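You operate a simulated robot arm through the tools that you are given. There is no shell and no other tool. Be economical: measure what you need, move in short steps, check, and stop when the job is done.

The job below is to be done with a simulated two-armed robot. You get a single attempt, and the scene is never put back.

## Task
Take the lid off the white tub on the base film deck top and lay it down there. Put the sink plug on the low shelf of the sample bench. Take the blue wipe from the top of the sample bench and leave it on the blue card there. Shut the wipes drawer. Put the yellow-rimmed cup in the sink bowl. Take the wipe pack from the top of the check bench and leave it on the sink shelf. Open the washer drawer, fetch the white insert from the top of the check bench and set it in the inside of the washer drawer, then shut the drawer. Any order will do. Set down upright: yellow-rimmed cup.
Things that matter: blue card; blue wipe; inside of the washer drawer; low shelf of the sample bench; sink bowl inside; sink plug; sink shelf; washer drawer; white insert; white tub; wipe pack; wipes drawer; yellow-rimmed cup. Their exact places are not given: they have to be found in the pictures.

It is judged by the outcome, as a careful person would: the job done as asked, and still so three seconds after it is handed in. It fails if anything else is knocked over, pushed out of place, dropped, spilled or broken. A push-on lid holds only when it is set on centred and level and pressed home; a screw cap is set on level and turned clockwise until tight.

## Robot
Two 6-joint arms with two-finger parallel grippers on one trunk, on a base that drives. Base frame: it is fixed to the floor where the robot stands at the start and does not move with it; the origin is under the middle of the robot, x ahead of it, y to its left, z up; the surface under the hand at the start is at about z = 850. Units: mm, degrees, N and s.
The left shoulder is at the start at [60, 187, 1147], the right one opposite. With the tool pointing down near the work surface each hand reaches from about 260 to 620 mm from the robot's upright axis, wherever it stands, measured 20 degrees to its own side. Places, roughly: blue card [3000, 8250, 750]; blue wipe (10x6x3 cm) [3200, 8500, 800]; inside of the washer drawer [-3100, 6100, 500]; low shelf of the sample bench [3300, 8900, 200]; sink bowl inside [-3200, 5500, 700]; sink plug (7x7x3 cm) [3200, 9000, 800]; sink shelf [-3200, 5300, 200]; washer drawer [-3000, 6100, 600]; white insert (12x5x4 cm) [-3100, 4000, 900]; white tub [500, 0, 1000]; wipe pack [-3000, 4250, 1000]; wipes drawer [-2900, 7000, 700]; yellow-rimmed cup [-3000, 4500, 1000]. Payload 1.57 kg a hand.
Tool frame (each hand has its own): the origin (TCP) lies between the finger pads and is the grasp point; the fingertips stand 30 mm ahead of it; z points along the fingers, y is the line along which they close. The gripper opens to 110 mm. The fingers are 24 mm wide and 12 mm thick; the gripper's body (48 by 112 mm) begins 78 mm behind the TCP.
Orientation is told as [roll, pitch, yaw] about the base's x, y, z axes, in that order, counted from this pose: with the fingers straight down and closing along the base's y, the tool's x points along the base's -x, its y along +y and its z along -z.

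## Interface
- The arms move only by the tool step_arm. It takes "left_motion", "right_motion" or both (then of equal length, played together; a hand with none holds still); each is a list of rows, each a list of 6 numbers: the shift along the tool's x, y, z in units of 20 mm (1.0 is 20 mm), then the turn, a rotation vector about the tool's x, y, z in units of 6 degrees (1.0 is 6 degrees). In form: [[dx, dy, dz, ax, ay, az], ...]. A call has 1 to 10 rows; each row shifts and turns the commanded pose from where the row before left it, along the tool's axes as they then stand. "left_claw" and "right_claw" are, for a hand that has rows, the opening in per cent of the stroke, from 0 (shut) to 100 (fully open), set as the call begins (left out, the last holds). A call with a number of a shift or a turn outside -1 to 1 is refused whole. Each row takes 0.2 s and may step no farther than 50 mm and 8.6 degrees from the row before; otherwise, or with a gripper value out of range, the whole call is refused. A pose out of reach is approached as far as the arm can. The call stops where the force on the tool passes 40 N (or 10 N more than at its start, if that is more) or the arm is blocked; 0.2 s more then pass. Each finger travels about 153 mm/s and halts on what it meets, pressing with about 27 N; the grip force reading is that of the motor and also rises with nothing between the fingers. The clock runs only during rows and for 0.2 s after the last one: add rows that do not move to give the fingers time. The reply holds the time, the measured pose of the TCP, the force on the tool along the base axes, the opening and the grip force, in the units named above and with some noise, with the torque about the TCP (base axes, N m) and any sound that the robot's microphone picked up.
- Cameras (640 x 400 px; columns grow to the right, rows downward): "scene" is now at [7.8, -0, 1678.1]; the picture's right is [-0.00, -1.00, 0.00], its down [-0.84, 0.00, -0.54] and it looks along [0.54, -0.00, -0.84] (base axes); focal length 281 px, centre (320, 200). "left" rides on the left gripper at [70, -16, -141] in its tool frame; the picture's right is [0.23, 0.97, 0.00], its down [-0.85, 0.20, -0.48] and it looks along [-0.47, 0.11, 0.88] (tool axes); focal length 222 px, centre (320, 200). "right" rides on the right gripper at [70, 16, -141] in its tool frame; the picture's right is [-0.23, 0.97, 0.00], its down [-0.86, -0.20, -0.48] and it looks along [-0.47, -0.11, 0.88] (tool axes); focal length 222 px, centre (320, 200).
- camera(camera): a new picture of that camera. No time passes.
- lift_body(by): slides the trunk up (or, below 0, down) by that many mm; the arms and the scene camera ride with it, the base frame stays. It gives what a move gives, with no picture.
- drive_base(legs): drives the robot by 1 to 6 legs, each [ahead, left, turn to the left] in mm, mm and degrees, along the robot's own axes; the way and the turn of a leg run together, so that a leg with both is an arc; at most 1500 mm and 180 degrees a leg. The arms and the cameras ride along, it lands a little off, and it stops where it bumps. It gives what a move gives.
- aim_head(pan, tilt): turns the head with the scene camera to pan (to the left, within 86 degrees either way) and tilt (down, from -29 to 69), counted from straight ahead of the robot. It gives what a move gives.
- probe_pixels(camera, pixels): for up to 12 pixels [column, row] of the newest picture of that camera ("zoom" is the newest enlarged one), the place [x, y, z] in the base frame of the surface seen there, good to about 2 mm. No time passes.
- inspect(camera, box): a new picture of the part [left, top, right, bottom] of that camera's present view, enlarged. No time passes.
- hand_in(): hands the job in; it is judged then, once.

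Work in short steps. Measure before you move; look again where a grasp or a placing could have gone wrong, and mend it. You have 138 turns and 164 pictures in all, those below and enlarged ones among them. Open the grippers and draw the arms clear of the work before you hand the job in, unless the task says otherwise; then end with one line.

The tools are called as name(argument=value, ...) on one line, values as JSON. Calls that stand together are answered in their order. step_arm: Moves the arms, as the interface text tells. Its arguments: {"type":"object","properties":{"left_motion":{"type":"array"},"left_claw":{"type":"number"},"right_motion":{"type":"array"},"right_claw":{"type":"number"}},"required":[]} The other tools are called the same way: lift_body (by) slides the trunk up or down; drive_base (legs) drives the base; aim_head (pan, tilt) turns the head that bears the scene camera; camera (camera) takes a picture; probe_pixels (camera, pixels) gives the place of the surface under pixels of a picture; inspect (camera, box) takes an enlarged picture of a part of a camera's view; hand_in () hands the job in.

At the start:

```text
time_s: 0.0
left_position: [393.0, 100.4, 1195.9]
left_tcp_rot: [0.0, 0.0, 0.0]
left_contact_force: [0.1, 0.1, -0.3]
left_torque: [-0.02, -0.04, -0.02]
left_width: 110.1
left_finger_force: 0.0
right_position: [391.3, -256.6, 1144.9]
right_tcp_rot: [0.0, 0.0, 0.0]
right_contact_force: [-0.6, 0.0, 0.1]
right_torque: [0.01, 0.02, -0.01]
right_width: 110.0
right_finger_force: 0.1
trunk travel left (down, up): [-775.0, 215.0]
robot x, y, heading: [-0.7, 2.0, -0.0]
head pan, tilt: [-0.1, 57.1]
```

scene: 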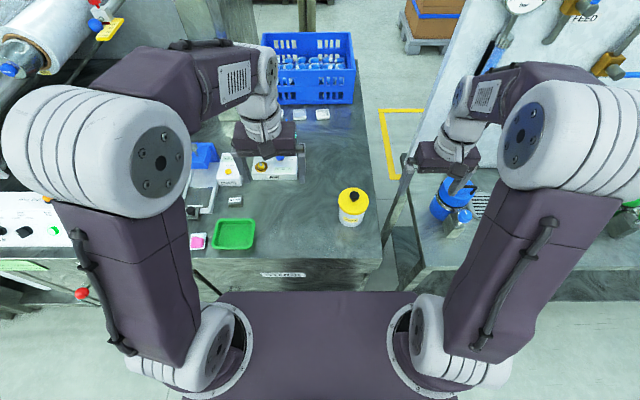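
right: 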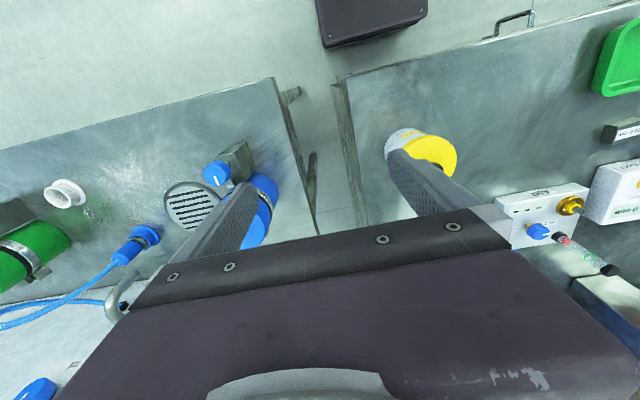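
left: 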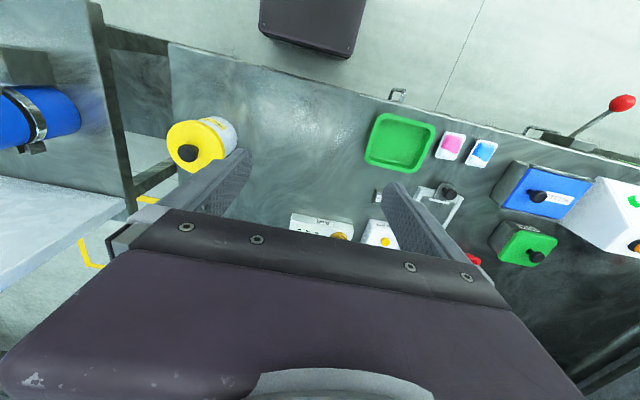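

The tub with a yellow lid and black knob is at scene (352,207). I enlarge it to measure.

inspect(camera="scene", box=[300, 160, 400, 240])

probe_pixels(camera="scene", pixels=[[354, 195], [345, 205], [362, 205], [352, 220], [300, 220], [310, 180], [365, 160], [375, 250]])

```text
5.00 times, centred on (350, 200) of scene
```

zoom: 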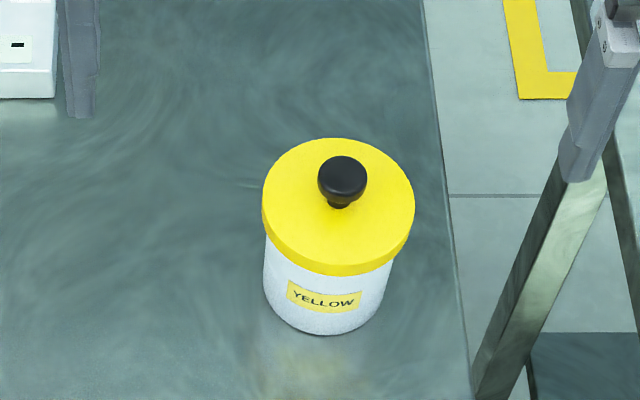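

```text
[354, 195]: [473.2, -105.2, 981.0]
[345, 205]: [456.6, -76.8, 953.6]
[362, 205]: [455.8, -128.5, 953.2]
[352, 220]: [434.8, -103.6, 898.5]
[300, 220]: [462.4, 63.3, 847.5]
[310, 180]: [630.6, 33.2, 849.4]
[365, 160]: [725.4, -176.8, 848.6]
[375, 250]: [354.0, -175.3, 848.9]
```

The lid's outline in the zoom runs from column 263 to 415, and the knob is at (342,178). I probe these for the centre.

probe_pixels(camera="zoom", pixels=[[342, 162], [342, 175], [322, 178], [364, 178], [268, 205], [410, 205], [338, 143], [338, 258], [338, 270], [300, 20]])

```text
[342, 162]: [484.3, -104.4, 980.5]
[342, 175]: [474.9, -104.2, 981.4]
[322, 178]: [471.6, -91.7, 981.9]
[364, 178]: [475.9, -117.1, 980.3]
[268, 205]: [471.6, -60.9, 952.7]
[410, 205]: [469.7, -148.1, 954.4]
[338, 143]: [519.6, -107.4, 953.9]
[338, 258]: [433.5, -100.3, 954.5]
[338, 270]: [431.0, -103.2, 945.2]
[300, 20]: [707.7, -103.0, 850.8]
```

Lid centre is about (475, -104), knob top z 981, lid top z 953. I bring the right hand above the knob with the fingers half open.

step_arm(right_motion=[[-0.525, 0.955, 0.53, 0, 0, 0], [-0.525, 0.955, 0.53, 0, 0, 0], [-0.525, 0.955, 0.53, 0, 0, 0], [-0.525, 0.955, 0.53, 0, 0, 0], [-0.525, 0.955, 0.53, 0, 0, 0], [-0.525, 0.955, 0.53, 0, 0, 0], [-0.525, 0.955, 0.53, 0, 0, 0], [-0.525, 0.955, 0.53, 0, 0, 0], [0, 0, 0, 0, 0, 0]], right_claw=55)

```text
time_s: 2.0
left_position: [393.4, 99.2, 1195.4]
left_tcp_rot: [0.0, 0.0, 0.0]
left_contact_force: [0.3, 0.5, -0.2]
left_torque: [0.03, -0.03, 0.0]
left_width: 110.1
left_finger_force: 0.1
right_position: [474.5, -102.5, 1060.3]
right_tcp_rot: [0.1, 0.1, 0.0]
right_contact_force: [0.8, 0.0, 0.1]
right_torque: [0.02, -0.04, -0.02]
right_width: 60.7
right_finger_force: 0.0
trunk travel left (down, up): [-775.0, 215.0]
robot x, y, heading: [-0.8, 2.7, 0.2]
head pan, tilt: [-0.1, 57.1]
```

The hand is over the knob. I go down 73 mm, then close.

step_arm(right_motion=[[0, -0.05, 0.91, 0, 0, 0], [0, 0, 0.91, 0, 0, 0], [0, 0, 0.91, 0, 0, 0], [0, 0, 0.91, 0, 0, 0], [0, 0, 0, 0, 0, 0]])

step_arm(right_motion=[[0, 0, 0, 0, 0, 0], [0, 0, 0, 0, 0, 0], [0, 0, 0, 0, 0, 0]], right_claw=0)

step_arm(right_motion=[[0, 0, -0.5, 0, 0, 0], [0, 0, -0.5, 0, 0, 0], [0, 0, -0.5, 0, 0, 0], [0, 0, -1, 0, 0, 0], [0, 0, -1, 0, 0, 0], [0, 0, 0, 0, 0, 0]])

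camera(camera="scene")

```text
time_s: 3.2
left_position: [393.1, 99.6, 1195.0]
left_tcp_rot: [0.0, 0.1, 0.0]
left_contact_force: [0.2, -0.2, -0.5]
left_torque: [-0.03, -0.02, 0.02]
left_width: 109.9
left_finger_force: 0.1
right_position: [476.0, -104.9, 987.8]
right_tcp_rot: [0.0, 0.0, 0.0]
right_contact_force: [0.3, -0.2, -0.6]
right_torque: [0.01, 0.0, 0.0]
right_width: 60.5
right_finger_force: 0.1
trunk travel left (down, up): [-775.0, 215.0]
robot x, y, heading: [-1.7, -0.8, 0.1]
head pan, tilt: [-0.1, 57.1]
```

```text
time_s: 4.0
left_position: [392.8, 100.1, 1195.4]
left_tcp_rot: [-0.1, 0.0, 0.0]
left_contact_force: [0.2, -1.3, 0.5]
left_torque: [0.01, -0.02, 0.04]
left_width: 109.9
left_finger_force: 0.1
right_position: [475.9, -105.2, 986.7]
right_tcp_rot: [0.1, -0.1, 0.0]
right_contact_force: [-0.3, -0.6, 0.0]
right_torque: [0.0, 0.05, 0.0]
right_width: 27.7
right_finger_force: 26.9
trunk travel left (down, up): [-775.0, 215.0]
robot x, y, heading: [3.4, 0.8, 0.2]
head pan, tilt: [-0.1, 57.1]
```

```text
time_s: 5.4
left_position: [393.3, 100.4, 1194.7]
left_tcp_rot: [-0.1, 0.0, 0.1]
left_contact_force: [0.6, -0.3, -0.1]
left_torque: [-0.01, -0.02, -0.02]
left_width: 109.9
left_finger_force: 0.1
right_position: [474.6, -105.1, 1058.1]
right_tcp_rot: [0.0, 0.0, 0.0]
right_contact_force: [-0.5, 0.3, -0.2]
right_torque: [-0.01, 0.01, 0.0]
right_width: 0.2
right_finger_force: 21.1
trunk travel left (down, up): [-775.0, 215.0]
robot x, y, heading: [1.1, -1.6, 0.2]
head pan, tilt: [-0.1, 57.1]
```

```text
159 pictures are left
```

scene: 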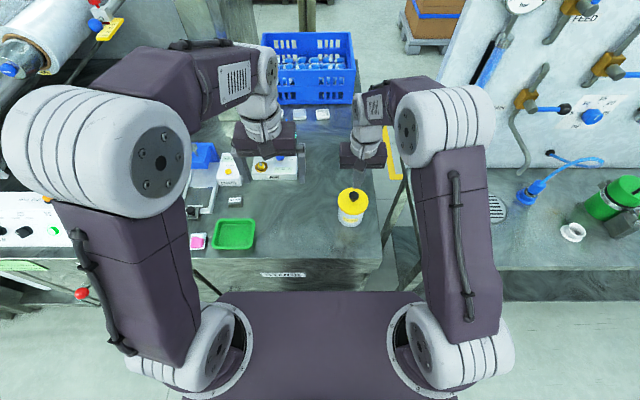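

The fingers slipped off the knob (opening 0.2). I check whether the lid shifted or tilted.

inspect(camera="scene", box=[320, 176, 384, 232])

camera(camera="right")

camera(camera="left")

```text
7.14 times, centred on (352, 204) of scene
```

zoom: 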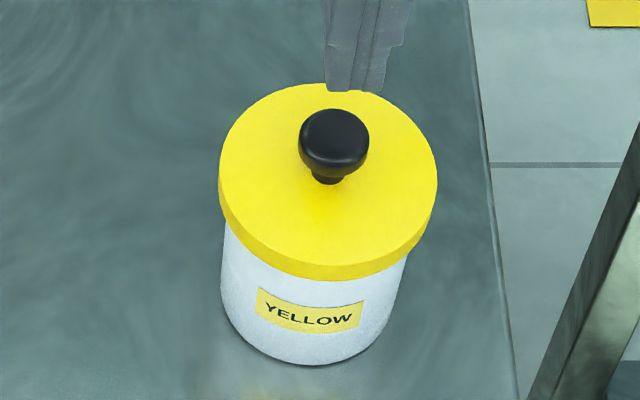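

```text
157 pictures are left
```

right: 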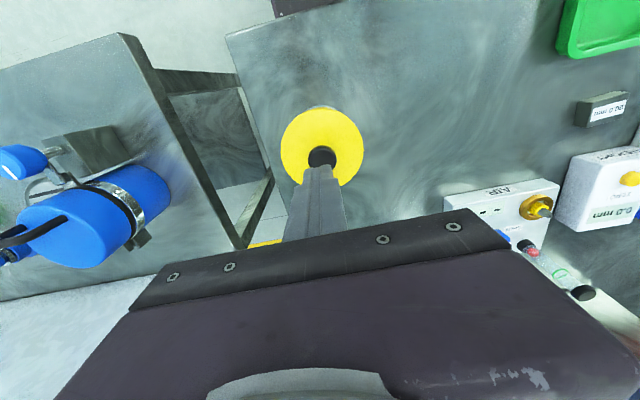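

```text
156 pictures are left
```

left: 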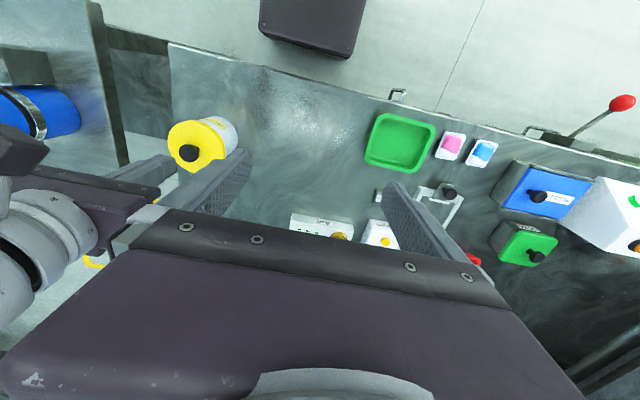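

The lid is still seated. I regrip a touch lower and pull slowly to read the force.

step_arm(right_motion=[[0, 0, 0, 0, 0, 0], [0, 0, 0, 0, 0, 0], [0, 0, 0.9, 0, 0, 0], [0, 0, 0.9, 0, 0, 0], [0, 0, 0.9, 0, 0, 0], [0, 0, 0.92, 0, 0, 0], [0, 0, 0, 0, 0, 0]], right_claw=55)

step_arm(right_motion=[[0, 0, 0, 0, 0, 0], [0, 0, 0, 0, 0, 0], [0, 0, 0, 0, 0, 0]], right_claw=0)

step_arm(right_motion=[[0, 0, -0.1, 0, 0, 0], [0, 0, -0.1, 0, 0, 0]])

```text
time_s: 7.0
left_position: [392.7, 100.1, 1195.9]
left_tcp_rot: [-0.1, -0.1, 0.1]
left_contact_force: [0.1, 0.1, -0.4]
left_torque: [0.02, 0.03, 0.01]
left_width: 110.3
left_finger_force: 0.0
right_position: [474.5, -105.6, 984.7]
right_tcp_rot: [0.1, 0.0, 0.0]
right_contact_force: [0.5, -0.6, 0.6]
right_torque: [0.0, -0.01, 0.02]
right_width: 60.7
right_finger_force: 0.2
trunk travel left (down, up): [-775.0, 215.0]
robot x, y, heading: [-1.5, -3.5, 0.2]
head pan, tilt: [-0.1, 57.1]
```

```text
time_s: 7.8
left_position: [393.9, 100.6, 1196.2]
left_tcp_rot: [-0.1, 0.0, -0.1]
left_contact_force: [-0.3, 0.5, -0.4]
left_torque: [-0.02, 0.01, -0.01]
left_width: 109.8
left_finger_force: 0.0
right_position: [475.9, -103.8, 985.6]
right_tcp_rot: [0.0, 0.0, 0.0]
right_contact_force: [0.7, 0.9, 0.1]
right_torque: [-0.01, -0.02, 0.0]
right_width: 27.8
right_finger_force: 27.0
trunk travel left (down, up): [-775.0, 215.0]
robot x, y, heading: [-5.0, -1.4, -0.4]
head pan, tilt: [-0.1, 57.1]
```

```text
time_s: 8.4
left_position: [392.7, 101.0, 1195.4]
left_tcp_rot: [0.0, 0.0, 0.0]
left_contact_force: [-0.9, -0.7, -1.1]
left_torque: [0.02, 0.0, -0.01]
left_width: 110.0
left_finger_force: 0.0
right_position: [475.6, -104.7, 989.4]
right_tcp_rot: [0.0, 0.0, 0.0]
right_contact_force: [0.2, 0.4, -0.7]
right_torque: [0.0, -0.03, 0.01]
right_width: 27.8
right_finger_force: 27.0
trunk travel left (down, up): [-775.0, 215.0]
robot x, y, heading: [-1.5, 3.4, 0.2]
head pan, tilt: [-0.1, 57.1]
```

The force is near zero after 4 mm of lift. I look to see whether the lid came up or is slipping.

inspect(camera="scene", box=[320, 176, 384, 232])

step_arm(right_motion=[[0, 0, -0.1, 0, 0, 0], [0, 0, -0.1, 0, 0, 0], [0, 0, -0.1, 0, 0, 0]])

inspect(camera="scene", box=[320, 176, 384, 232])

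```text
7.14 times, centred on (352, 204) of scene
```

zoom: 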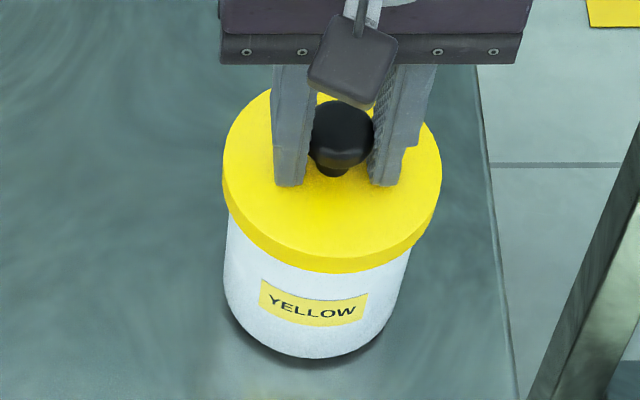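

```text
time_s: 9.2
left_position: [394.6, 100.4, 1196.0]
left_tcp_rot: [0.0, 0.0, 0.0]
left_contact_force: [0.4, -0.5, 0.5]
left_torque: [-0.01, -0.01, 0.03]
left_width: 110.0
left_finger_force: 0.1
right_position: [475.6, -105.4, 995.1]
right_tcp_rot: [0.1, 0.1, 0.0]
right_contact_force: [-0.4, 0.1, -0.8]
right_torque: [0.0, 0.02, 0.01]
right_width: 28.2
right_finger_force: 26.9
trunk travel left (down, up): [-775.0, 215.0]
robot x, y, heading: [-0.8, 3.3, 0.0]
head pan, tilt: [-0.1, 57.1]
```

```text
7.14 times, centred on (352, 204) of scene
```

zoom: 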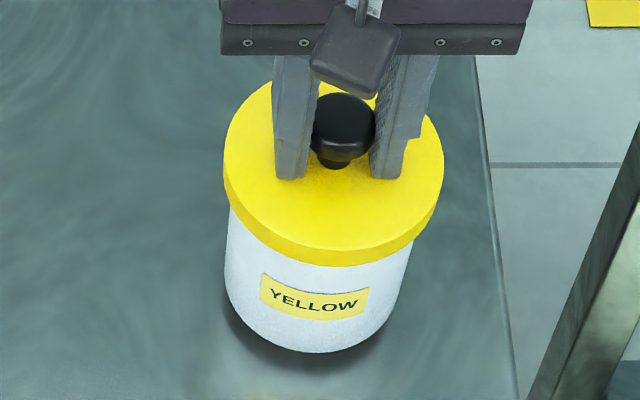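

The whole tub rises with the lid, so the left hand must hold the body. I lower the tub back 10 mm and probe what stands on the left of the deck.

step_arm(right_motion=[[0, 0, 0.1, 0, 0, 0], [0, 0, 0.1, 0, 0, 0], [0, 0, 0.1, 0, 0, 0], [0, 0, 0.1, 0, 0, 0], [0, 0, 0.07, 0, 0, 0]])

camera(camera="scene")

probe_pixels(camera="scene", pixels=[[235, 198], [228, 165], [270, 165], [233, 233], [198, 240], [203, 155], [295, 140], [320, 114]])

inspect(camera="scene", box=[320, 176, 384, 232])

```text
time_s: 10.4
left_position: [392.9, 101.3, 1195.3]
left_tcp_rot: [0.0, 0.0, 0.0]
left_contact_force: [0.7, -0.4, -0.6]
left_torque: [0.0, -0.01, -0.02]
left_width: 109.9
left_finger_force: 0.0
right_position: [475.6, -105.1, 986.7]
right_tcp_rot: [0.0, 0.0, 0.1]
right_contact_force: [0.7, 0.8, -0.5]
right_torque: [0.02, 0.04, 0.02]
right_width: 28.0
right_finger_force: 26.6
trunk travel left (down, up): [-775.0, 215.0]
robot x, y, heading: [-2.1, 3.1, 0.1]
head pan, tilt: [-0.1, 57.1]
```

```text
153 pictures are left
```

scene: 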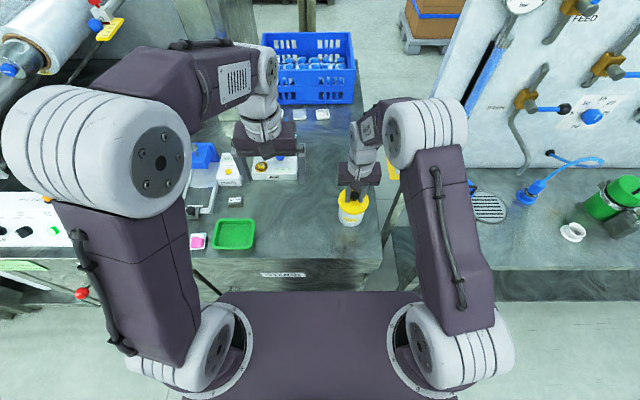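

```text
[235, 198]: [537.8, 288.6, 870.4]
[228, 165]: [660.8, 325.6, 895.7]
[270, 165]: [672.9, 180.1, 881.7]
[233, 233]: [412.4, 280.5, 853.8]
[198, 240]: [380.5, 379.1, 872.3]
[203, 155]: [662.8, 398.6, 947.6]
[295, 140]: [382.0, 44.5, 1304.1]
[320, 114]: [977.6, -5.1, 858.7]
```

```text
7.14 times, centred on (352, 204) of scene
```

zoom: 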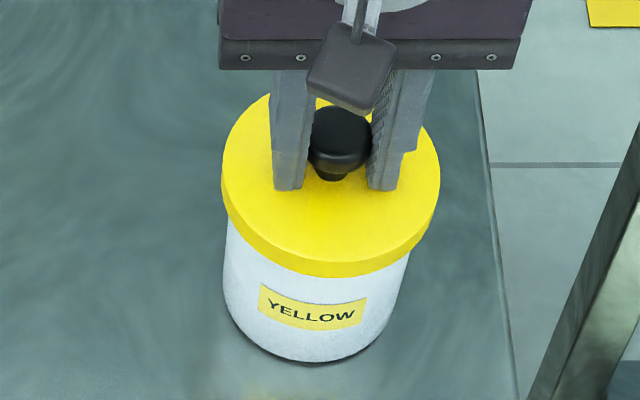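

The tub is back down. I move the left hand 60 mm to the left and begin turning it (yaw +90) so it can grip the tub body from the left side.

step_arm(left_motion=[[0, 1, 0, 0, 0, 0], [0, 1, 0, 0, 0, 0], [0, 1, 0, 0, 0, -1], [0, 0, 0, 0, 0, -1], [0, 0, 0, 0, 0, -1], [0, 0, 0, 0, 0, -1], [0, 0, 0, 0, 0, -1], [0, 0, 0, 0, 0, -1], [0, 0, 0, 0, 0, -1], [0, 0, 0, 0, 0, -1]])

step_arm(left_motion=[[0, 0, 0, 0, 0, -1], [0, 0, 0, 0, 0, -1], [0, 0, 0, 0, 0, -1], [0, 0, 0, 0, 0, -1], [0, 0, 0, 0, 0, -1], [0, 0, 0, 0, 0, -1], [0, 0, 0, 0, 0, -1], [0, 0, 0, 0, 1, 0], [0, 0, 0, 0, 1, 0], [0, 0, 0, 0, 1, 0]])

step_arm(left_motion=[[0, 0, 0, 0, 1, 0], [0, 0, 0, 0, 1, 0], [0, 0, 0, 0, 1, 0], [0, 0, 0, 0, 1, 0], [0, 0, 0, 0, 1, 0], [0, 0, 0, 0, 1, 0], [0, 0, 0, 0, 1, 0], [0, 0, 0, 0, 1, 0], [0, 0, 0, 0, 0, 0]])

```text
time_s: 12.6
left_position: [393.2, 159.4, 1195.0]
left_tcp_rot: [0.0, 0.0, 48.1]
left_contact_force: [-0.9, 0.4, 0.3]
left_torque: [-0.01, 0.01, 0.03]
left_width: 109.7
left_finger_force: 0.0
right_position: [476.4, -105.9, 986.0]
right_tcp_rot: [0.0, 0.0, 0.0]
right_contact_force: [-0.1, 0.0, -0.7]
right_torque: [0.0, -0.01, -0.03]
right_width: 27.8
right_finger_force: 27.1
trunk travel left (down, up): [-775.0, 215.0]
robot x, y, heading: [0.6, -4.3, 0.1]
head pan, tilt: [-0.1, 57.1]
```

```text
time_s: 14.8
left_position: [393.8, 160.6, 1196.2]
left_tcp_rot: [0.0, 18.0, 90.0]
left_contact_force: [-0.3, -1.0, 0.4]
left_torque: [0.0, -0.01, -0.01]
left_width: 110.0
left_finger_force: 0.1
right_position: [475.9, -104.4, 986.4]
right_tcp_rot: [0.0, 0.0, -0.1]
right_contact_force: [0.3, -0.9, -1.1]
right_torque: [0.01, -0.02, 0.0]
right_width: 28.0
right_finger_force: 27.2
trunk travel left (down, up): [-775.0, 215.0]
robot x, y, heading: [1.3, 0.5, 0.2]
head pan, tilt: [-0.1, 57.1]
```

```text
time_s: 16.8
left_position: [393.0, 159.0, 1196.8]
left_tcp_rot: [0.0, 66.1, 89.9]
left_contact_force: [-0.3, 0.9, -0.4]
left_torque: [0.01, 0.03, 0.02]
left_width: 110.0
left_finger_force: 0.2
right_position: [476.0, -105.4, 985.6]
right_tcp_rot: [0.0, -0.1, 0.0]
right_contact_force: [-0.1, 0.5, -1.1]
right_torque: [-0.03, 0.0, 0.02]
right_width: 27.8
right_finger_force: 26.7
trunk travel left (down, up): [-775.0, 215.0]
robot x, y, heading: [-0.4, 1.0, 0.3]
head pan, tilt: [-0.1, 57.1]
```

Orientation is as wanted. I move the left hand to (475, 40, 890), beside the tub.

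step_arm(left_motion=[[-0.963, -0.342, 0.974, 0, 0, 0], [-0.963, -0.342, 0.974, 0, 0, 0], [-0.963, -0.342, 0.974, 0, 0, 0], [-0.963, -0.342, 0.974, 0, 0, 0], [-0.963, -0.342, 0.974, 0, 0, 0], [-0.963, -0.342, 0.974, 0, 0, 0], [0, 0, 0, 0, 0, 0]])

step_arm(left_motion=[[-0.963, -0.342, 0.974, 0, 0, 0], [-0.963, -0.342, 0.974, 0, 0, 0], [-0.963, -0.342, 0.974, 0, 0, 0], [-0.963, -0.342, 0.974, 0, 0, 0], [-0.963, -0.342, 0.974, 0, 0, 0], [-0.963, -0.342, 0.974, 0, 0, 0], [0, 0, 0, 0, 0, 0]])

camera(camera="scene")

camera(camera="left")

```text
time_s: 18.4
left_position: [434.5, 100.9, 1042.3]
left_tcp_rot: [-0.1, 66.1, 89.9]
left_contact_force: [0.3, 0.7, -0.3]
left_torque: [-0.02, 0.0, 0.01]
left_width: 109.9
left_finger_force: 0.0
right_position: [475.1, -104.8, 986.1]
right_tcp_rot: [0.0, -0.1, -0.1]
right_contact_force: [1.1, -0.6, -1.3]
right_torque: [-0.01, 0.0, 0.01]
right_width: 27.9
right_finger_force: 27.0
trunk travel left (down, up): [-775.0, 215.0]
robot x, y, heading: [-0.8, -0.6, -0.2]
head pan, tilt: [-0.1, 57.1]
```

```text
time_s: 20.0
left_position: [474.8, 39.2, 888.9]
left_tcp_rot: [-0.1, 66.0, 89.8]
left_contact_force: [0.6, 0.3, -0.1]
left_torque: [0.01, 0.01, 0.03]
left_width: 109.9
left_finger_force: 0.0
right_position: [475.3, -105.4, 986.6]
right_tcp_rot: [0.0, 0.1, 0.0]
right_contact_force: [0.2, -0.7, -0.7]
right_torque: [0.03, 0.0, 0.02]
right_width: 27.6
right_finger_force: 27.1
trunk travel left (down, up): [-775.0, 215.0]
robot x, y, heading: [1.3, -0.2, -0.1]
head pan, tilt: [-0.1, 57.1]
```

```text
151 pictures are left
```

scene: 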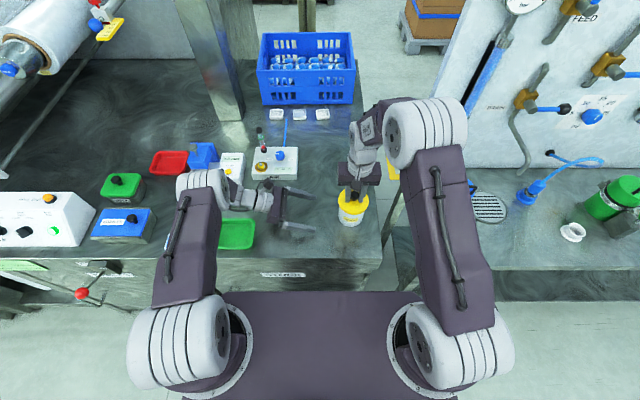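

```text
150 pictures are left
```

left: 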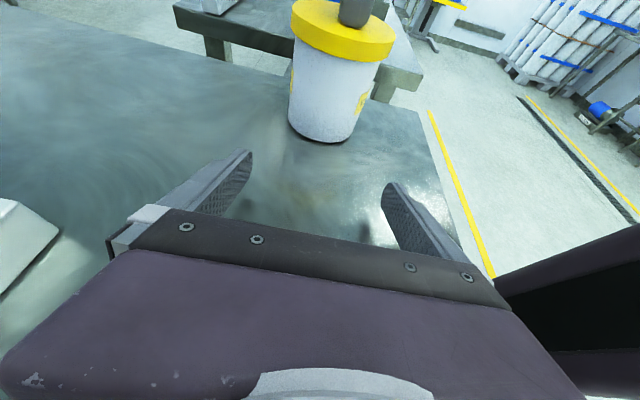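

The path to the tub is clear. I move in 144 mm horizontally, with the fingers either side of the body.

step_arm(left_motion=[[0.418, 0, 0.94, 0, 0, 0], [0.418, 0, 0.94, 0, 0, 0], [0.418, 0, 0.94, 0, 0, 0], [0.418, 0, 0.94, 0, 0, 0], [0.418, 0, 0.94, 0, 0, 0], [0.418, 0, 0.94, 0, 0, 0], [0.418, 0, 0.94, 0, 0, 0], [0, 0, 0, 0, 0, 0]])

camera(camera="left")

```text
time_s: 21.8
left_position: [475.4, -103.9, 888.8]
left_tcp_rot: [0.0, 66.0, 90.0]
left_contact_force: [-0.5, 0.1, -0.3]
left_torque: [0.04, 0.02, 0.03]
left_width: 110.1
left_finger_force: 0.0
right_position: [475.3, -103.6, 985.4]
right_tcp_rot: [0.1, 0.0, 0.1]
right_contact_force: [-0.1, -0.7, -0.8]
right_torque: [-0.07, 0.0, 0.02]
right_width: 27.9
right_finger_force: 26.9
trunk travel left (down, up): [-775.0, 215.0]
robot x, y, heading: [2.3, -2.0, 0.1]
head pan, tilt: [-0.1, 57.1]
```

```text
149 pictures are left
```

left: 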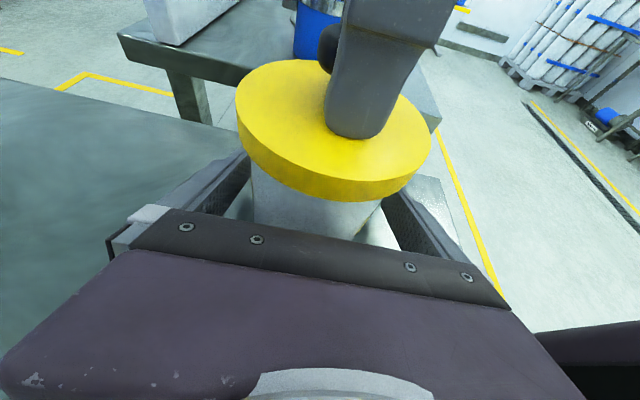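

The fingers straddle the tub. I close the left hand, then pull the lid up slowly with the right.

step_arm(left_motion=[[0, 0, 0, 0, 0, 0], [0, 0, 0, 0, 0, 0], [0, 0, 0, 0, 0, 0]], left_claw=0)

step_arm(right_motion=[[0, 0, -0.1, 0, 0, 0], [0, 0, -0.1, 0, 0, 0], [0, 0, -0.1, 0, 0, 0], [0, 0, -0.1, 0, 0, 0]])

camera(camera="left")

```text
time_s: 22.6
left_position: [476.4, -104.3, 888.7]
left_tcp_rot: [-0.2, 66.0, 90.2]
left_contact_force: [16.7, -1.7, -6.9]
left_torque: [0.17, 0.72, 0.02]
left_width: 82.4
left_finger_force: 27.3
right_position: [474.2, -104.6, 985.0]
right_tcp_rot: [0.1, 0.3, 0.0]
right_contact_force: [-16.4, 2.3, 6.6]
right_torque: [0.02, 0.84, 0.01]
right_width: 28.0
right_finger_force: 27.2
trunk travel left (down, up): [-775.0, 215.0]
robot x, y, heading: [-3.0, 1.5, 0.2]
head pan, tilt: [-0.1, 57.1]
heard: snap
```

```text
time_s: 23.6
left_position: [476.0, -104.5, 888.5]
left_tcp_rot: [0.0, 66.0, 90.0]
left_contact_force: [17.1, 0.8, 6.3]
left_torque: [-0.02, 1.29, -0.03]
left_width: 83.3
left_finger_force: 27.6
right_position: [475.5, -105.9, 993.3]
right_tcp_rot: [0.0, 0.2, 0.0]
right_contact_force: [-15.9, -0.1, -7.7]
right_torque: [-0.02, 0.41, 0.05]
right_width: 28.0
right_finger_force: 27.3
trunk travel left (down, up): [-775.0, 215.0]
robot x, y, heading: [-0.9, -0.1, -0.0]
head pan, tilt: [-0.1, 57.1]
```

```text
148 pictures are left
```

left: 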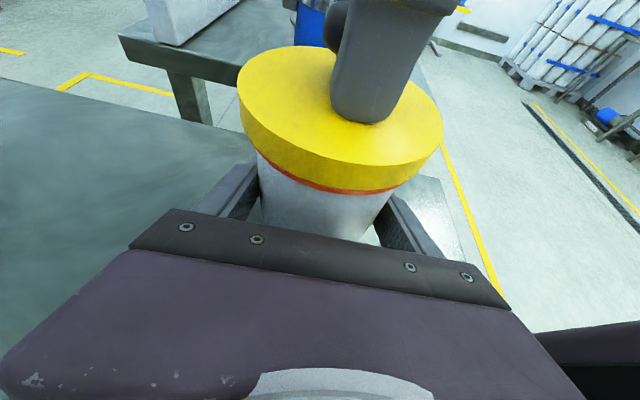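

The lid is coming free (orange rim now visible). I continue lifting.

step_arm(right_motion=[[0, 0, -0.2, 0, 0, 0], [0, 0, -0.2, 0, 0, 0], [0, 0, -0.3, 0, 0, 0], [0, 0, -0.4, 0, 0, 0], [0, 0, -0.5, 0, 0, 0], [0, 0, -1, 0, 0, 0], [0, 0, -1, 0, 0, 0]])

camera(camera="left")

camera(camera="scene")

```text
time_s: 25.2
left_position: [476.0, -103.8, 887.7]
left_tcp_rot: [-0.1, 66.0, 89.9]
left_contact_force: [-0.4, -0.4, -0.4]
left_torque: [0.01, 0.0, 0.02]
left_width: 82.2
left_finger_force: 26.5
right_position: [474.5, -104.2, 1064.9]
right_tcp_rot: [0.1, 0.0, 0.0]
right_contact_force: [0.1, -0.4, -0.2]
right_torque: [0.01, -0.02, -0.01]
right_width: 28.2
right_finger_force: 26.7
trunk travel left (down, up): [-775.0, 215.0]
robot x, y, heading: [1.6, -2.4, -0.1]
head pan, tilt: [-0.1, 57.1]
```

```text
147 pictures are left
```

left: 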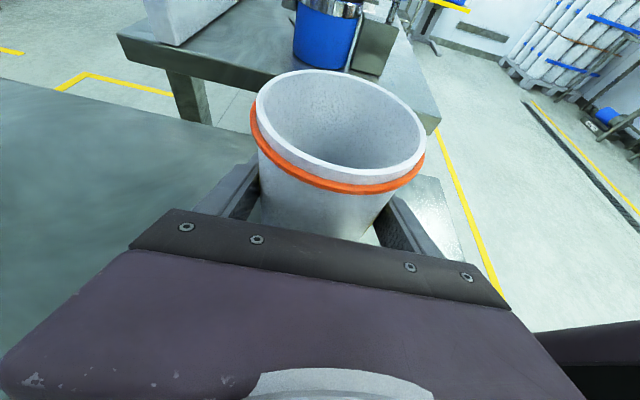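

```text
146 pictures are left
```

scene: 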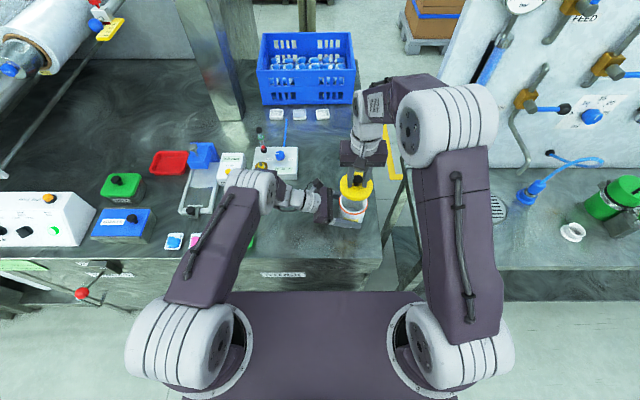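

The lid is in the right hand. I carry it back to (590, -104), where the deck is clear, and descend; the left hand opens meanwhile.

step_arm(left_motion=[[0, 0, 0, 0, 0, 0], [0, 0, 0, 0, 0, 0], [0, 0, 0, 0, 0, 0], [0, 0, 0, 0, 0, 0], [0, 0, 0, 0, 0, 0], [0, 0, 0, 0, 0, 0], [0, 0, 0, 0, 0, 0]], left_claw=100, right_motion=[[-0.96, 0, 0, 0, 0, 0], [-0.96, 0, 0, 0, 0, 0], [-0.96, 0, 0, 0, 0, 0], [-0.96, 0, 0, 0, 0, 0], [-0.96, 0, 0, 0, 0, 0], [-0.96, 0, 0, 0, 0, 0], [0, 0, 0, 0, 0, 0]])

step_arm(left_motion=[[-0.418, 0, -0.94, 0, 0, 0], [-0.418, 0, -0.94, 0, 0, 0], [-0.418, 0, -0.94, 0, 0, 0], [-0.418, 0, -0.94, 0, 0, 0], [-0.418, 0, -0.94, 0, 0, 0], [-0.418, 0, -0.94, 0, 0, 0], [-0.418, 0, -0.94, 0, 0, 0]], right_motion=[[0, 0, 1, 0, 0, 0], [0, 0, 1, 0, 0, 0], [0, 0, 1, 0, 0, 0], [0, 0, 1, 0, 0, 0], [0, 0, 1, 0, 0, 0], [0, 0, 1, 0, 0, 0], [0, 0, 0.9, 0, 0, 0]])

camera(camera="scene")

camera(camera="left")

```text
time_s: 26.8
left_position: [475.8, -103.4, 889.9]
left_tcp_rot: [-0.1, 66.1, 89.9]
left_contact_force: [0.2, 0.1, 0.4]
left_torque: [-0.01, 0.0, 0.02]
left_width: 109.9
left_finger_force: 0.2
right_position: [590.5, -103.7, 1065.9]
right_tcp_rot: [0.1, 0.1, 0.0]
right_contact_force: [-0.1, -0.8, 0.9]
right_torque: [0.02, -0.01, -0.02]
right_width: 27.9
right_finger_force: 27.0
trunk travel left (down, up): [-775.0, 215.0]
robot x, y, heading: [0.9, 1.4, -0.2]
head pan, tilt: [-0.1, 57.1]
```

```text
time_s: 28.4
left_position: [474.7, 40.4, 888.4]
left_tcp_rot: [-0.1, 66.0, 89.9]
left_contact_force: [-1.0, 1.0, -0.5]
left_torque: [0.01, -0.06, 0.0]
left_width: 110.0
left_finger_force: 0.0
right_position: [589.7, -105.3, 928.6]
right_tcp_rot: [0.0, 0.0, 0.0]
right_contact_force: [0.4, 0.5, 0.0]
right_torque: [0.01, 0.03, 0.0]
right_width: 28.0
right_finger_force: 27.0
trunk travel left (down, up): [-775.0, 215.0]
robot x, y, heading: [-3.3, 1.0, -0.2]
head pan, tilt: [-0.1, 57.1]
```

```text
145 pictures are left
```

scene: 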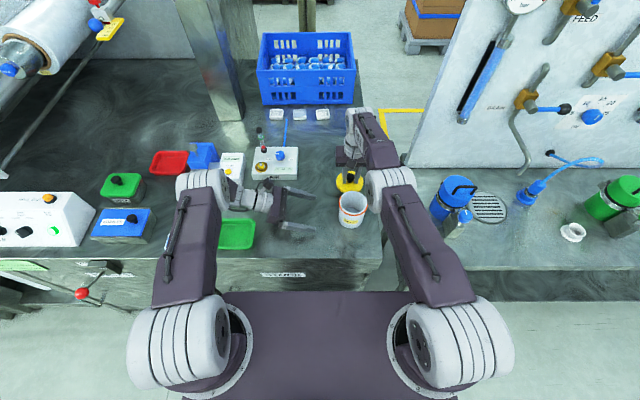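

```text
144 pictures are left
```

left: 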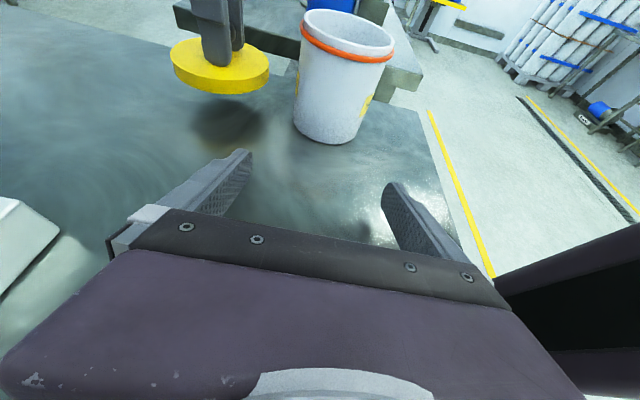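

The tub stands well. I lower the lid gently to the deck.

step_arm(right_motion=[[0, 0, 0.25, 0, 0, 0], [0, 0, 0.25, 0, 0, 0], [0, 0, 0.25, 0, 0, 0], [0, 0, 0.25, 0, 0, 0], [0, 0, 0.15, 0, 0, 0], [0, 0, 0.15, 0, 0, 0]])

camera(camera="left")

```text
time_s: 29.8
left_position: [474.9, 40.5, 888.8]
left_tcp_rot: [0.0, 66.0, 90.0]
left_contact_force: [0.8, -0.3, -0.2]
left_torque: [-0.01, 0.01, -0.03]
left_width: 110.1
left_finger_force: 0.1
right_position: [585.3, -106.3, 903.0]
right_tcp_rot: [0.1, -0.1, 0.0]
right_contact_force: [-0.1, 0.3, 0.0]
right_torque: [-0.02, 0.01, -0.01]
right_width: 27.7
right_finger_force: 26.8
right hand out of reach, approached as far as the arm can: row 1
trunk travel left (down, up): [-775.0, 215.0]
robot x, y, heading: [0.3, -0.8, 0.2]
head pan, tilt: [-0.1, 57.1]
```

```text
143 pictures are left
```

left: 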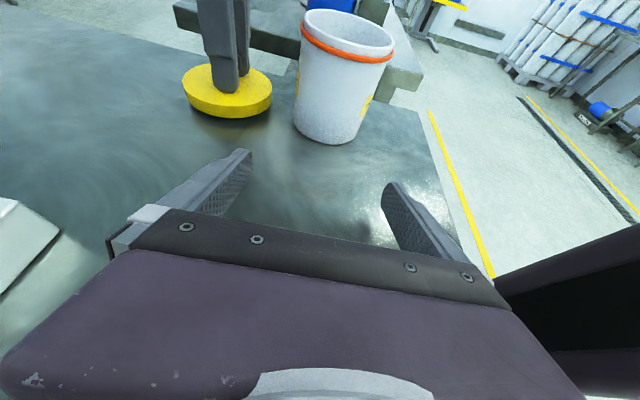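

The reach limit is close, so I bring it 6 mm nearer and keep lowering in small steps.

step_arm(right_motion=[[0.3, 0, 0, 0, 0, 0], [0, 0, 0.1, 0, 0, 0], [0, 0, 0.1, 0, 0, 0], [0, 0, 0.1, 0, 0, 0], [0, 0, 0, 0, 0, 0]])

camera(camera="left")

```text
time_s: 31.0
left_position: [476.2, 40.8, 887.6]
left_tcp_rot: [0.0, 66.0, 90.0]
left_contact_force: [0.5, 0.9, 0.1]
left_torque: [0.01, -0.03, 0.03]
left_width: 110.0
left_finger_force: 0.1
right_position: [580.7, -106.0, 895.6]
right_tcp_rot: [0.0, 0.1, -0.1]
right_contact_force: [0.4, 0.2, 0.7]
right_torque: [-0.02, -0.07, 0.01]
right_width: 28.1
right_finger_force: 26.8
trunk travel left (down, up): [-775.0, 215.0]
robot x, y, heading: [-4.8, -0.9, 0.1]
head pan, tilt: [-0.1, 57.1]
```

```text
142 pictures are left
```

left: 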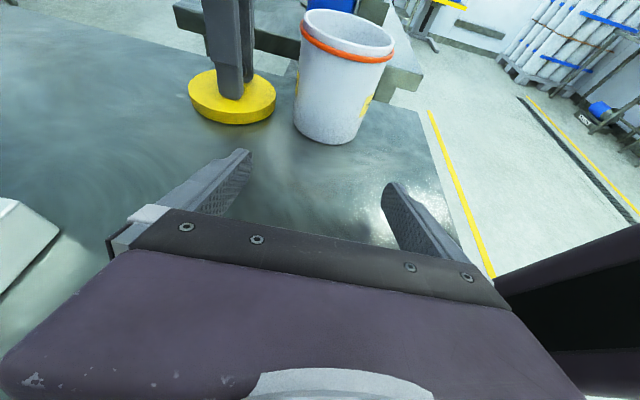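

No contact force yet; I lower on in 2 mm steps.

step_arm(right_motion=[[0, 0, 0.1, 0, 0, 0], [0, 0, 0.1, 0, 0, 0]])

step_arm(right_motion=[[0, 0, 0.1, 0, 0, 0], [0, 0, 0.1, 0, 0, 0]])

```text
time_s: 31.6
left_position: [473.4, 40.7, 889.0]
left_tcp_rot: [-0.2, 66.0, 89.7]
left_contact_force: [0.3, -0.2, 0.2]
left_torque: [-0.01, 0.0, -0.02]
left_width: 109.9
left_finger_force: 0.0
right_position: [580.8, -105.2, 895.1]
right_tcp_rot: [0.0, -0.4, 0.0]
right_contact_force: [0.2, -1.2, 18.8]
right_torque: [-0.02, -0.8, -0.01]
right_width: 28.1
right_finger_force: 26.6
trunk travel left (down, up): [-775.0, 215.0]
robot x, y, heading: [2.2, -2.9, -0.0]
head pan, tilt: [-0.1, 57.1]
```

```text
time_s: 32.2
left_position: [473.1, 40.8, 889.0]
left_tcp_rot: [-0.4, 65.9, 89.4]
left_contact_force: [0.0, 0.7, -0.2]
left_torque: [-0.01, 0.0, 0.02]
left_width: 110.0
left_finger_force: 0.1
right_position: [583.0, -104.2, 894.6]
right_tcp_rot: [-0.1, -0.6, 0.0]
right_contact_force: [-7.5, -0.8, 22.0]
right_torque: [0.01, 0.38, -0.02]
right_width: 27.8
right_finger_force: 26.9
trunk travel left (down, up): [-775.0, 215.0]
robot x, y, heading: [0.3, -2.5, -0.0]
head pan, tilt: [-0.1, 57.1]
stopped in row 2 (right hand): the force on the tool passed its limit at 42 N (the readings are from after the stop); the commanded pose is now the measured one
```

The lid is down on the deck. I open the right hand, go up, and move the left hand up and back.

step_arm(right_motion=[[0, 0, 0, 0, 0, 0], [0, 0, 0, 0, 0, 0], [0, 0, 0, 0, 0, 0]], right_claw=60)

step_arm(right_motion=[[0, 0, -0.5, 0, 0, 0], [0, 0, -1, 0, 0, 0], [0, 0, -1, 0, 0, 0], [0, 0, -1, 0, 0, 0], [0, 0, -1, 0, 0, 0], [0, 0, -1, 0, 0, 0], [0, 0, -1, 0, 0, 0], [0, 0, -1, 0, 0, 0], [0, 0, -1, 0, 0, 0], [0, 0, -1, 0, 0, 0]], left_motion=[[0.9, 0, -0.9, 0, 0, 0], [0.9, 0, -0.9, 0, 0, 0], [0.9, 0, -0.9, 0, 0, 0], [0.9, 0, -0.9, 0, 0, 0], [0.9, 0, -0.9, 0, 0, 0], [0.9, 0, -0.9, 0, 0, 0], [0.9, 0, -0.9, 0, 0, 0], [0.9, 0, -0.9, 0, 0, 0], [0.9, 0, -0.9, 0, 0, 0], [0.9, 0, -0.9, 0, 0, 0]])

camera(camera="scene")

```text
time_s: 33.0
left_position: [472.9, 41.1, 889.9]
left_tcp_rot: [-0.3, 66.1, 89.6]
left_contact_force: [0.8, 0.3, -0.1]
left_torque: [0.01, 0.01, 0.01]
left_width: 109.9
left_finger_force: 0.0
right_position: [582.1, -104.5, 894.7]
right_tcp_rot: [0.0, -0.8, 0.0]
right_contact_force: [3.1, 3.5, 26.2]
right_torque: [0.05, 0.08, 0.0]
right_width: 56.7
right_finger_force: 0.1
trunk travel left (down, up): [-775.0, 215.0]
robot x, y, heading: [1.0, -0.8, 0.0]
head pan, tilt: [-0.1, 57.1]
```

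```text
time_s: 35.2
left_position: [473.7, 130.2, 1124.9]
left_tcp_rot: [-0.2, 66.0, 90.0]
left_contact_force: [0.1, -0.1, -0.6]
left_torque: [0.0, 0.0, 0.0]
left_width: 110.0
left_finger_force: 0.1
right_position: [588.6, -104.0, 1080.8]
right_tcp_rot: [0.0, -0.4, 0.1]
right_contact_force: [-0.9, 0.1, 0.0]
right_torque: [-0.01, 0.0, -0.02]
right_width: 66.1
right_finger_force: 0.0
right hand out of reach, approached as far as the arm can: row 2, 4
trunk travel left (down, up): [-775.0, 215.0]
robot x, y, heading: [-0.8, 0.4, -0.2]
head pan, tilt: [-0.1, 57.1]
```

```text
141 pictures are left
```

scene: 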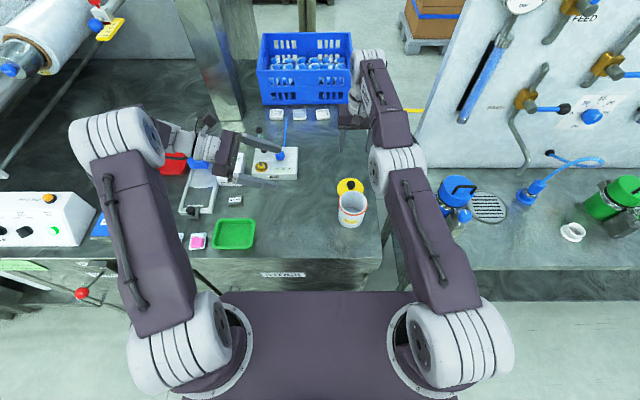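

Lid laid down, tub upright and open. I fold both arms back to a compact pose for driving.

step_arm(right_motion=[[0.985, -0.6, 0, 0, 0, 0], [0.985, -0.6, 0, 0, 0, 0], [0.985, -0.6, 0, 0, 0, 0], [0.985, -0.6, 0, 0, 0, 0], [0.985, -0.6, 0, 0, 0, 0], [0.985, -0.6, 0, 0, 0, 0], [0.985, -0.6, 0, 0, 0, 0], [0.985, -0.6, -0.5, 0, 0, 0], [0.985, -0.6, -1, 0, 0, 0], [0.985, -0.6, -1, 0, 0, 0]], left_motion=[[0, 0, 0, 0, -1, 0], [0, 0, 0, 0, -1, 0], [0, 0, 0, 0, -1, 0], [0, 0, 0, 0, -1, 0], [0, 0, 0, 0, -1, 0], [0, 0, 0, 0, -1, 0], [0, 0, 0, 0, -1, 0], [0, 0, 0, 0, -1, 0], [0, 0, 0, 0, -1, 0], [0, 0, 0, 0, -1, 0]])

step_arm(left_motion=[[0, 0.5, 0, 0, -1, 0], [0, 0.75, 0, 0, 0, 0], [0, 0.75, 0, 0, 0, 0], [0, 0.75, 0, 0, 0, 0], [0, 0.75, 0, 0, 0, 0], [0, 0.75, 0, 0, 0, 1], [0, 0, 0, 0, 0, 1], [0, 0, 0, 0, 0, 1], [0, 0, 0, 0, 0, 1], [0, 0, 0, 0, 0, 1]])

step_arm(left_motion=[[0, 0, -1, 0, 0, 1], [0, 0, -1, 0, 0, 1], [0, 0, -1, 0, 0, 1], [0, 0, 0, 0, 0, 1], [0, 0, 0, 0, 0, 1], [0, 0, 0, 0, 0, 1], [0, 0, 0, 0, 0, 1], [0, 0, 0, 0, 0, 1], [0, 0, 0, 0, 0, 1], [0, 0, 0, 0, 0, 1]])

aim_head(pan=80, tilt=15)

camera(camera="scene")

```text
time_s: 37.4
left_position: [474.8, 130.6, 1126.7]
left_tcp_rot: [0.0, 5.9, 90.0]
left_contact_force: [-0.1, 0.3, -0.7]
left_torque: [0.0, 0.01, 0.0]
left_width: 110.0
left_finger_force: 0.0
right_position: [579.8, -170.7, 1146.6]
right_tcp_rot: [0.0, -0.3, 0.0]
right_contact_force: [0.2, 0.3, 0.0]
right_torque: [0.02, -0.02, -0.03]
right_width: 66.0
right_finger_force: 0.0
right hand out of reach, approached as far as the arm can: row 1, 2, 3, 4, 5, 6, 7, 8, 9, 10
trunk travel left (down, up): [-775.0, 215.0]
robot x, y, heading: [1.5, -2.6, 0.2]
head pan, tilt: [-0.1, 57.1]
```

```text
time_s: 39.6
left_position: [390.1, 131.8, 1126.1]
left_tcp_rot: [-0.1, 0.0, 59.9]
left_contact_force: [0.1, -0.1, -0.1]
left_torque: [-0.02, -0.01, 0.0]
left_width: 109.9
left_finger_force: 0.1
right_position: [580.0, -168.3, 1146.9]
right_tcp_rot: [0.0, -0.2, -0.1]
right_contact_force: [0.2, 0.5, -0.3]
right_torque: [-0.03, 0.04, -0.01]
right_width: 66.0
right_finger_force: 0.1
trunk travel left (down, up): [-775.0, 215.0]
robot x, y, heading: [1.5, -2.4, -0.2]
head pan, tilt: [-0.1, 57.1]
```

```text
time_s: 41.8
left_position: [390.5, 132.0, 1187.6]
left_tcp_rot: [-0.1, 0.0, -0.1]
left_contact_force: [-0.3, 0.0, 0.4]
left_torque: [0.0, 0.03, 0.0]
left_width: 110.0
left_finger_force: 0.0
right_position: [580.0, -170.0, 1147.8]
right_tcp_rot: [0.0, -0.3, 0.1]
right_contact_force: [0.2, 0.5, -0.6]
right_torque: [-0.01, 0.05, 0.01]
right_width: 65.9
right_finger_force: 0.1
trunk travel left (down, up): [-775.0, 215.0]
robot x, y, heading: [-4.2, 1.4, 0.0]
head pan, tilt: [-0.1, 57.1]
```

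```text
time_s: 43.3
left_position: [391.0, 131.5, 1185.2]
left_tcp_rot: [0.0, 0.0, 0.0]
left_contact_force: [-0.3, -0.4, -0.1]
left_torque: [0.01, -0.01, 0.01]
left_width: 110.0
left_finger_force: 0.0
right_position: [579.4, -169.2, 1146.4]
right_tcp_rot: [0.0, -0.2, 0.0]
right_contact_force: [0.2, -0.4, -0.3]
right_torque: [-0.01, -0.01, 0.0]
right_width: 66.1
right_finger_force: 0.1
trunk travel left (down, up): [-775.0, 215.0]
robot x, y, heading: [-4.9, 2.5, 0.2]
head pan, tilt: [80.0, 15.0]
```

```text
140 pictures are left
```

scene: 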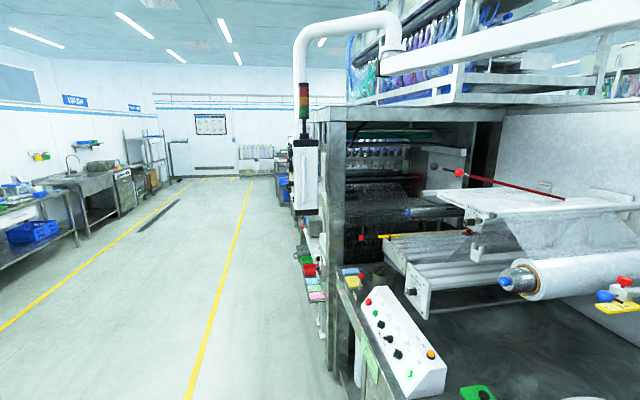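

The right hand is still stretched out. I draw it in again in a separate move.

step_arm(right_motion=[[1, 0, 0, 0, 0, 0], [1, 0, 0, 0, 0, 0], [1, 0, 0, 0, 0, 0], [1, -0.3, 0, 0, 0, 0], [1, -0.3, 0, 0, 0, 0], [1, -0.3, 0, 0, 0, 0], [1, -0.3, 0, 0, 0, 0], [1, -0.3, 0, 0, 0, 0], [1, -0.3, 0, 0, 0, 0], [1, -0.3, 0, 0, 0, 0]], right_claw=100)

probe_pixels(camera="scene", pixels=[[75, 180], [90, 165], [124, 185], [40, 195], [285, 190], [320, 300], [140, 180], [225, 280], [180, 180], [310, 375], [210, 178], [165, 190]])

```text
time_s: 45.5
left_position: [391.1, 130.8, 1185.8]
left_tcp_rot: [0.0, 0.1, 0.1]
left_contact_force: [-0.3, 0.9, -0.4]
left_torque: [0.0, -0.02, 0.01]
left_width: 109.7
left_finger_force: 0.0
right_position: [575.5, -178.0, 1165.8]
right_tcp_rot: [0.0, -0.5, -0.1]
right_contact_force: [0.1, -0.2, 0.3]
right_torque: [0.0, 0.01, 0.01]
right_width: 110.2
right_finger_force: 0.1
right hand out of reach, approached as far as the arm can: row 1, 2, 3, 4, 5, 6, 7, 8, 9, 10
trunk travel left (down, up): [-775.0, 215.0]
robot x, y, heading: [-1.0, 0.4, -0.1]
head pan, tilt: [80.0, 15.0]
```

```text
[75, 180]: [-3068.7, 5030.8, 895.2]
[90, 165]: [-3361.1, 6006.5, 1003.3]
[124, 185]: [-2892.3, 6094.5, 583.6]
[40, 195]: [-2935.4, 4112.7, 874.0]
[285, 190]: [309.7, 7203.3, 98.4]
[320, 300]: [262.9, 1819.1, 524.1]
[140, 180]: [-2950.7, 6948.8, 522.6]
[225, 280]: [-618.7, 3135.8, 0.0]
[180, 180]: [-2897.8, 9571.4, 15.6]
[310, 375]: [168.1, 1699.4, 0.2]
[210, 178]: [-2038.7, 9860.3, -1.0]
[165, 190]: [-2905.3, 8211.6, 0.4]
```

The right arm seems stuck straight. I try lowering slightly while pulling in, clear of the tub at (475,-104).

step_arm(right_motion=[[0, -1, 0.5, 0, 0, 0], [0, -1, 0.5, 0, 0, 0], [0, -1, 0.5, 0, 0, 0], [0.3, -0.5, 0.5, 0, 0, 0], [0.5, 0, 0.5, 0, 0, 0], [0.5, 0, 0, 0, 0, 0], [1, 0, 0, 0, 0, 0], [1, 0, 0, 0, 0, 0], [1, 0, 0, 0, 0, 0]])

aim_head(pan=0, tilt=50)

camera(camera="scene")

```text
time_s: 47.5
left_position: [390.0, 131.2, 1186.4]
left_tcp_rot: [0.0, 0.1, 0.0]
left_contact_force: [0.4, 0.1, -0.6]
left_torque: [0.01, -0.01, -0.01]
left_width: 109.9
left_finger_force: 0.0
right_position: [580.4, -254.3, 1129.9]
right_tcp_rot: [0.1, -0.3, 0.0]
right_contact_force: [0.2, 0.5, -0.5]
right_torque: [-0.02, 0.01, 0.03]
right_width: 110.0
right_finger_force: 0.1
right hand out of reach, approached as far as the arm can: row 2, 4, 5, 6, 7, 8, 9
trunk travel left (down, up): [-775.0, 215.0]
robot x, y, heading: [-1.0, -1.6, -0.0]
head pan, tilt: [80.0, 15.0]
```

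```text
time_s: 49.1
left_position: [389.4, 130.7, 1185.4]
left_tcp_rot: [0.0, 0.1, 0.0]
left_contact_force: [0.2, -0.2, -0.3]
left_torque: [0.02, -0.01, 0.03]
left_width: 109.8
left_finger_force: 0.0
right_position: [581.5, -255.3, 1129.7]
right_tcp_rot: [0.0, -0.2, 0.0]
right_contact_force: [0.6, -0.1, 0.5]
right_torque: [0.03, 0.0, 0.0]
right_width: 110.0
right_finger_force: 0.2
trunk travel left (down, up): [-775.0, 215.0]
robot x, y, heading: [-0.9, 1.5, -0.2]
head pan, tilt: [0.0, 50.0]
```

```text
139 pictures are left
```

scene: 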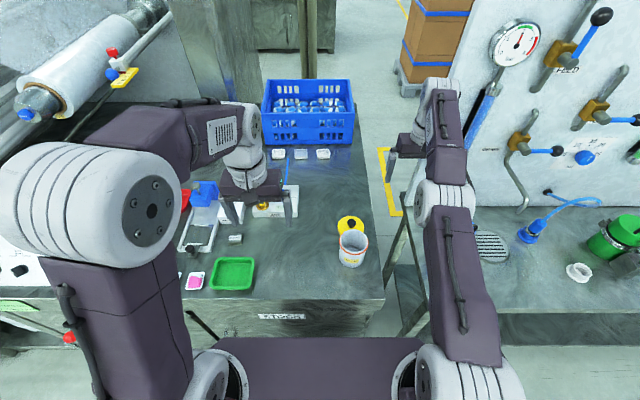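

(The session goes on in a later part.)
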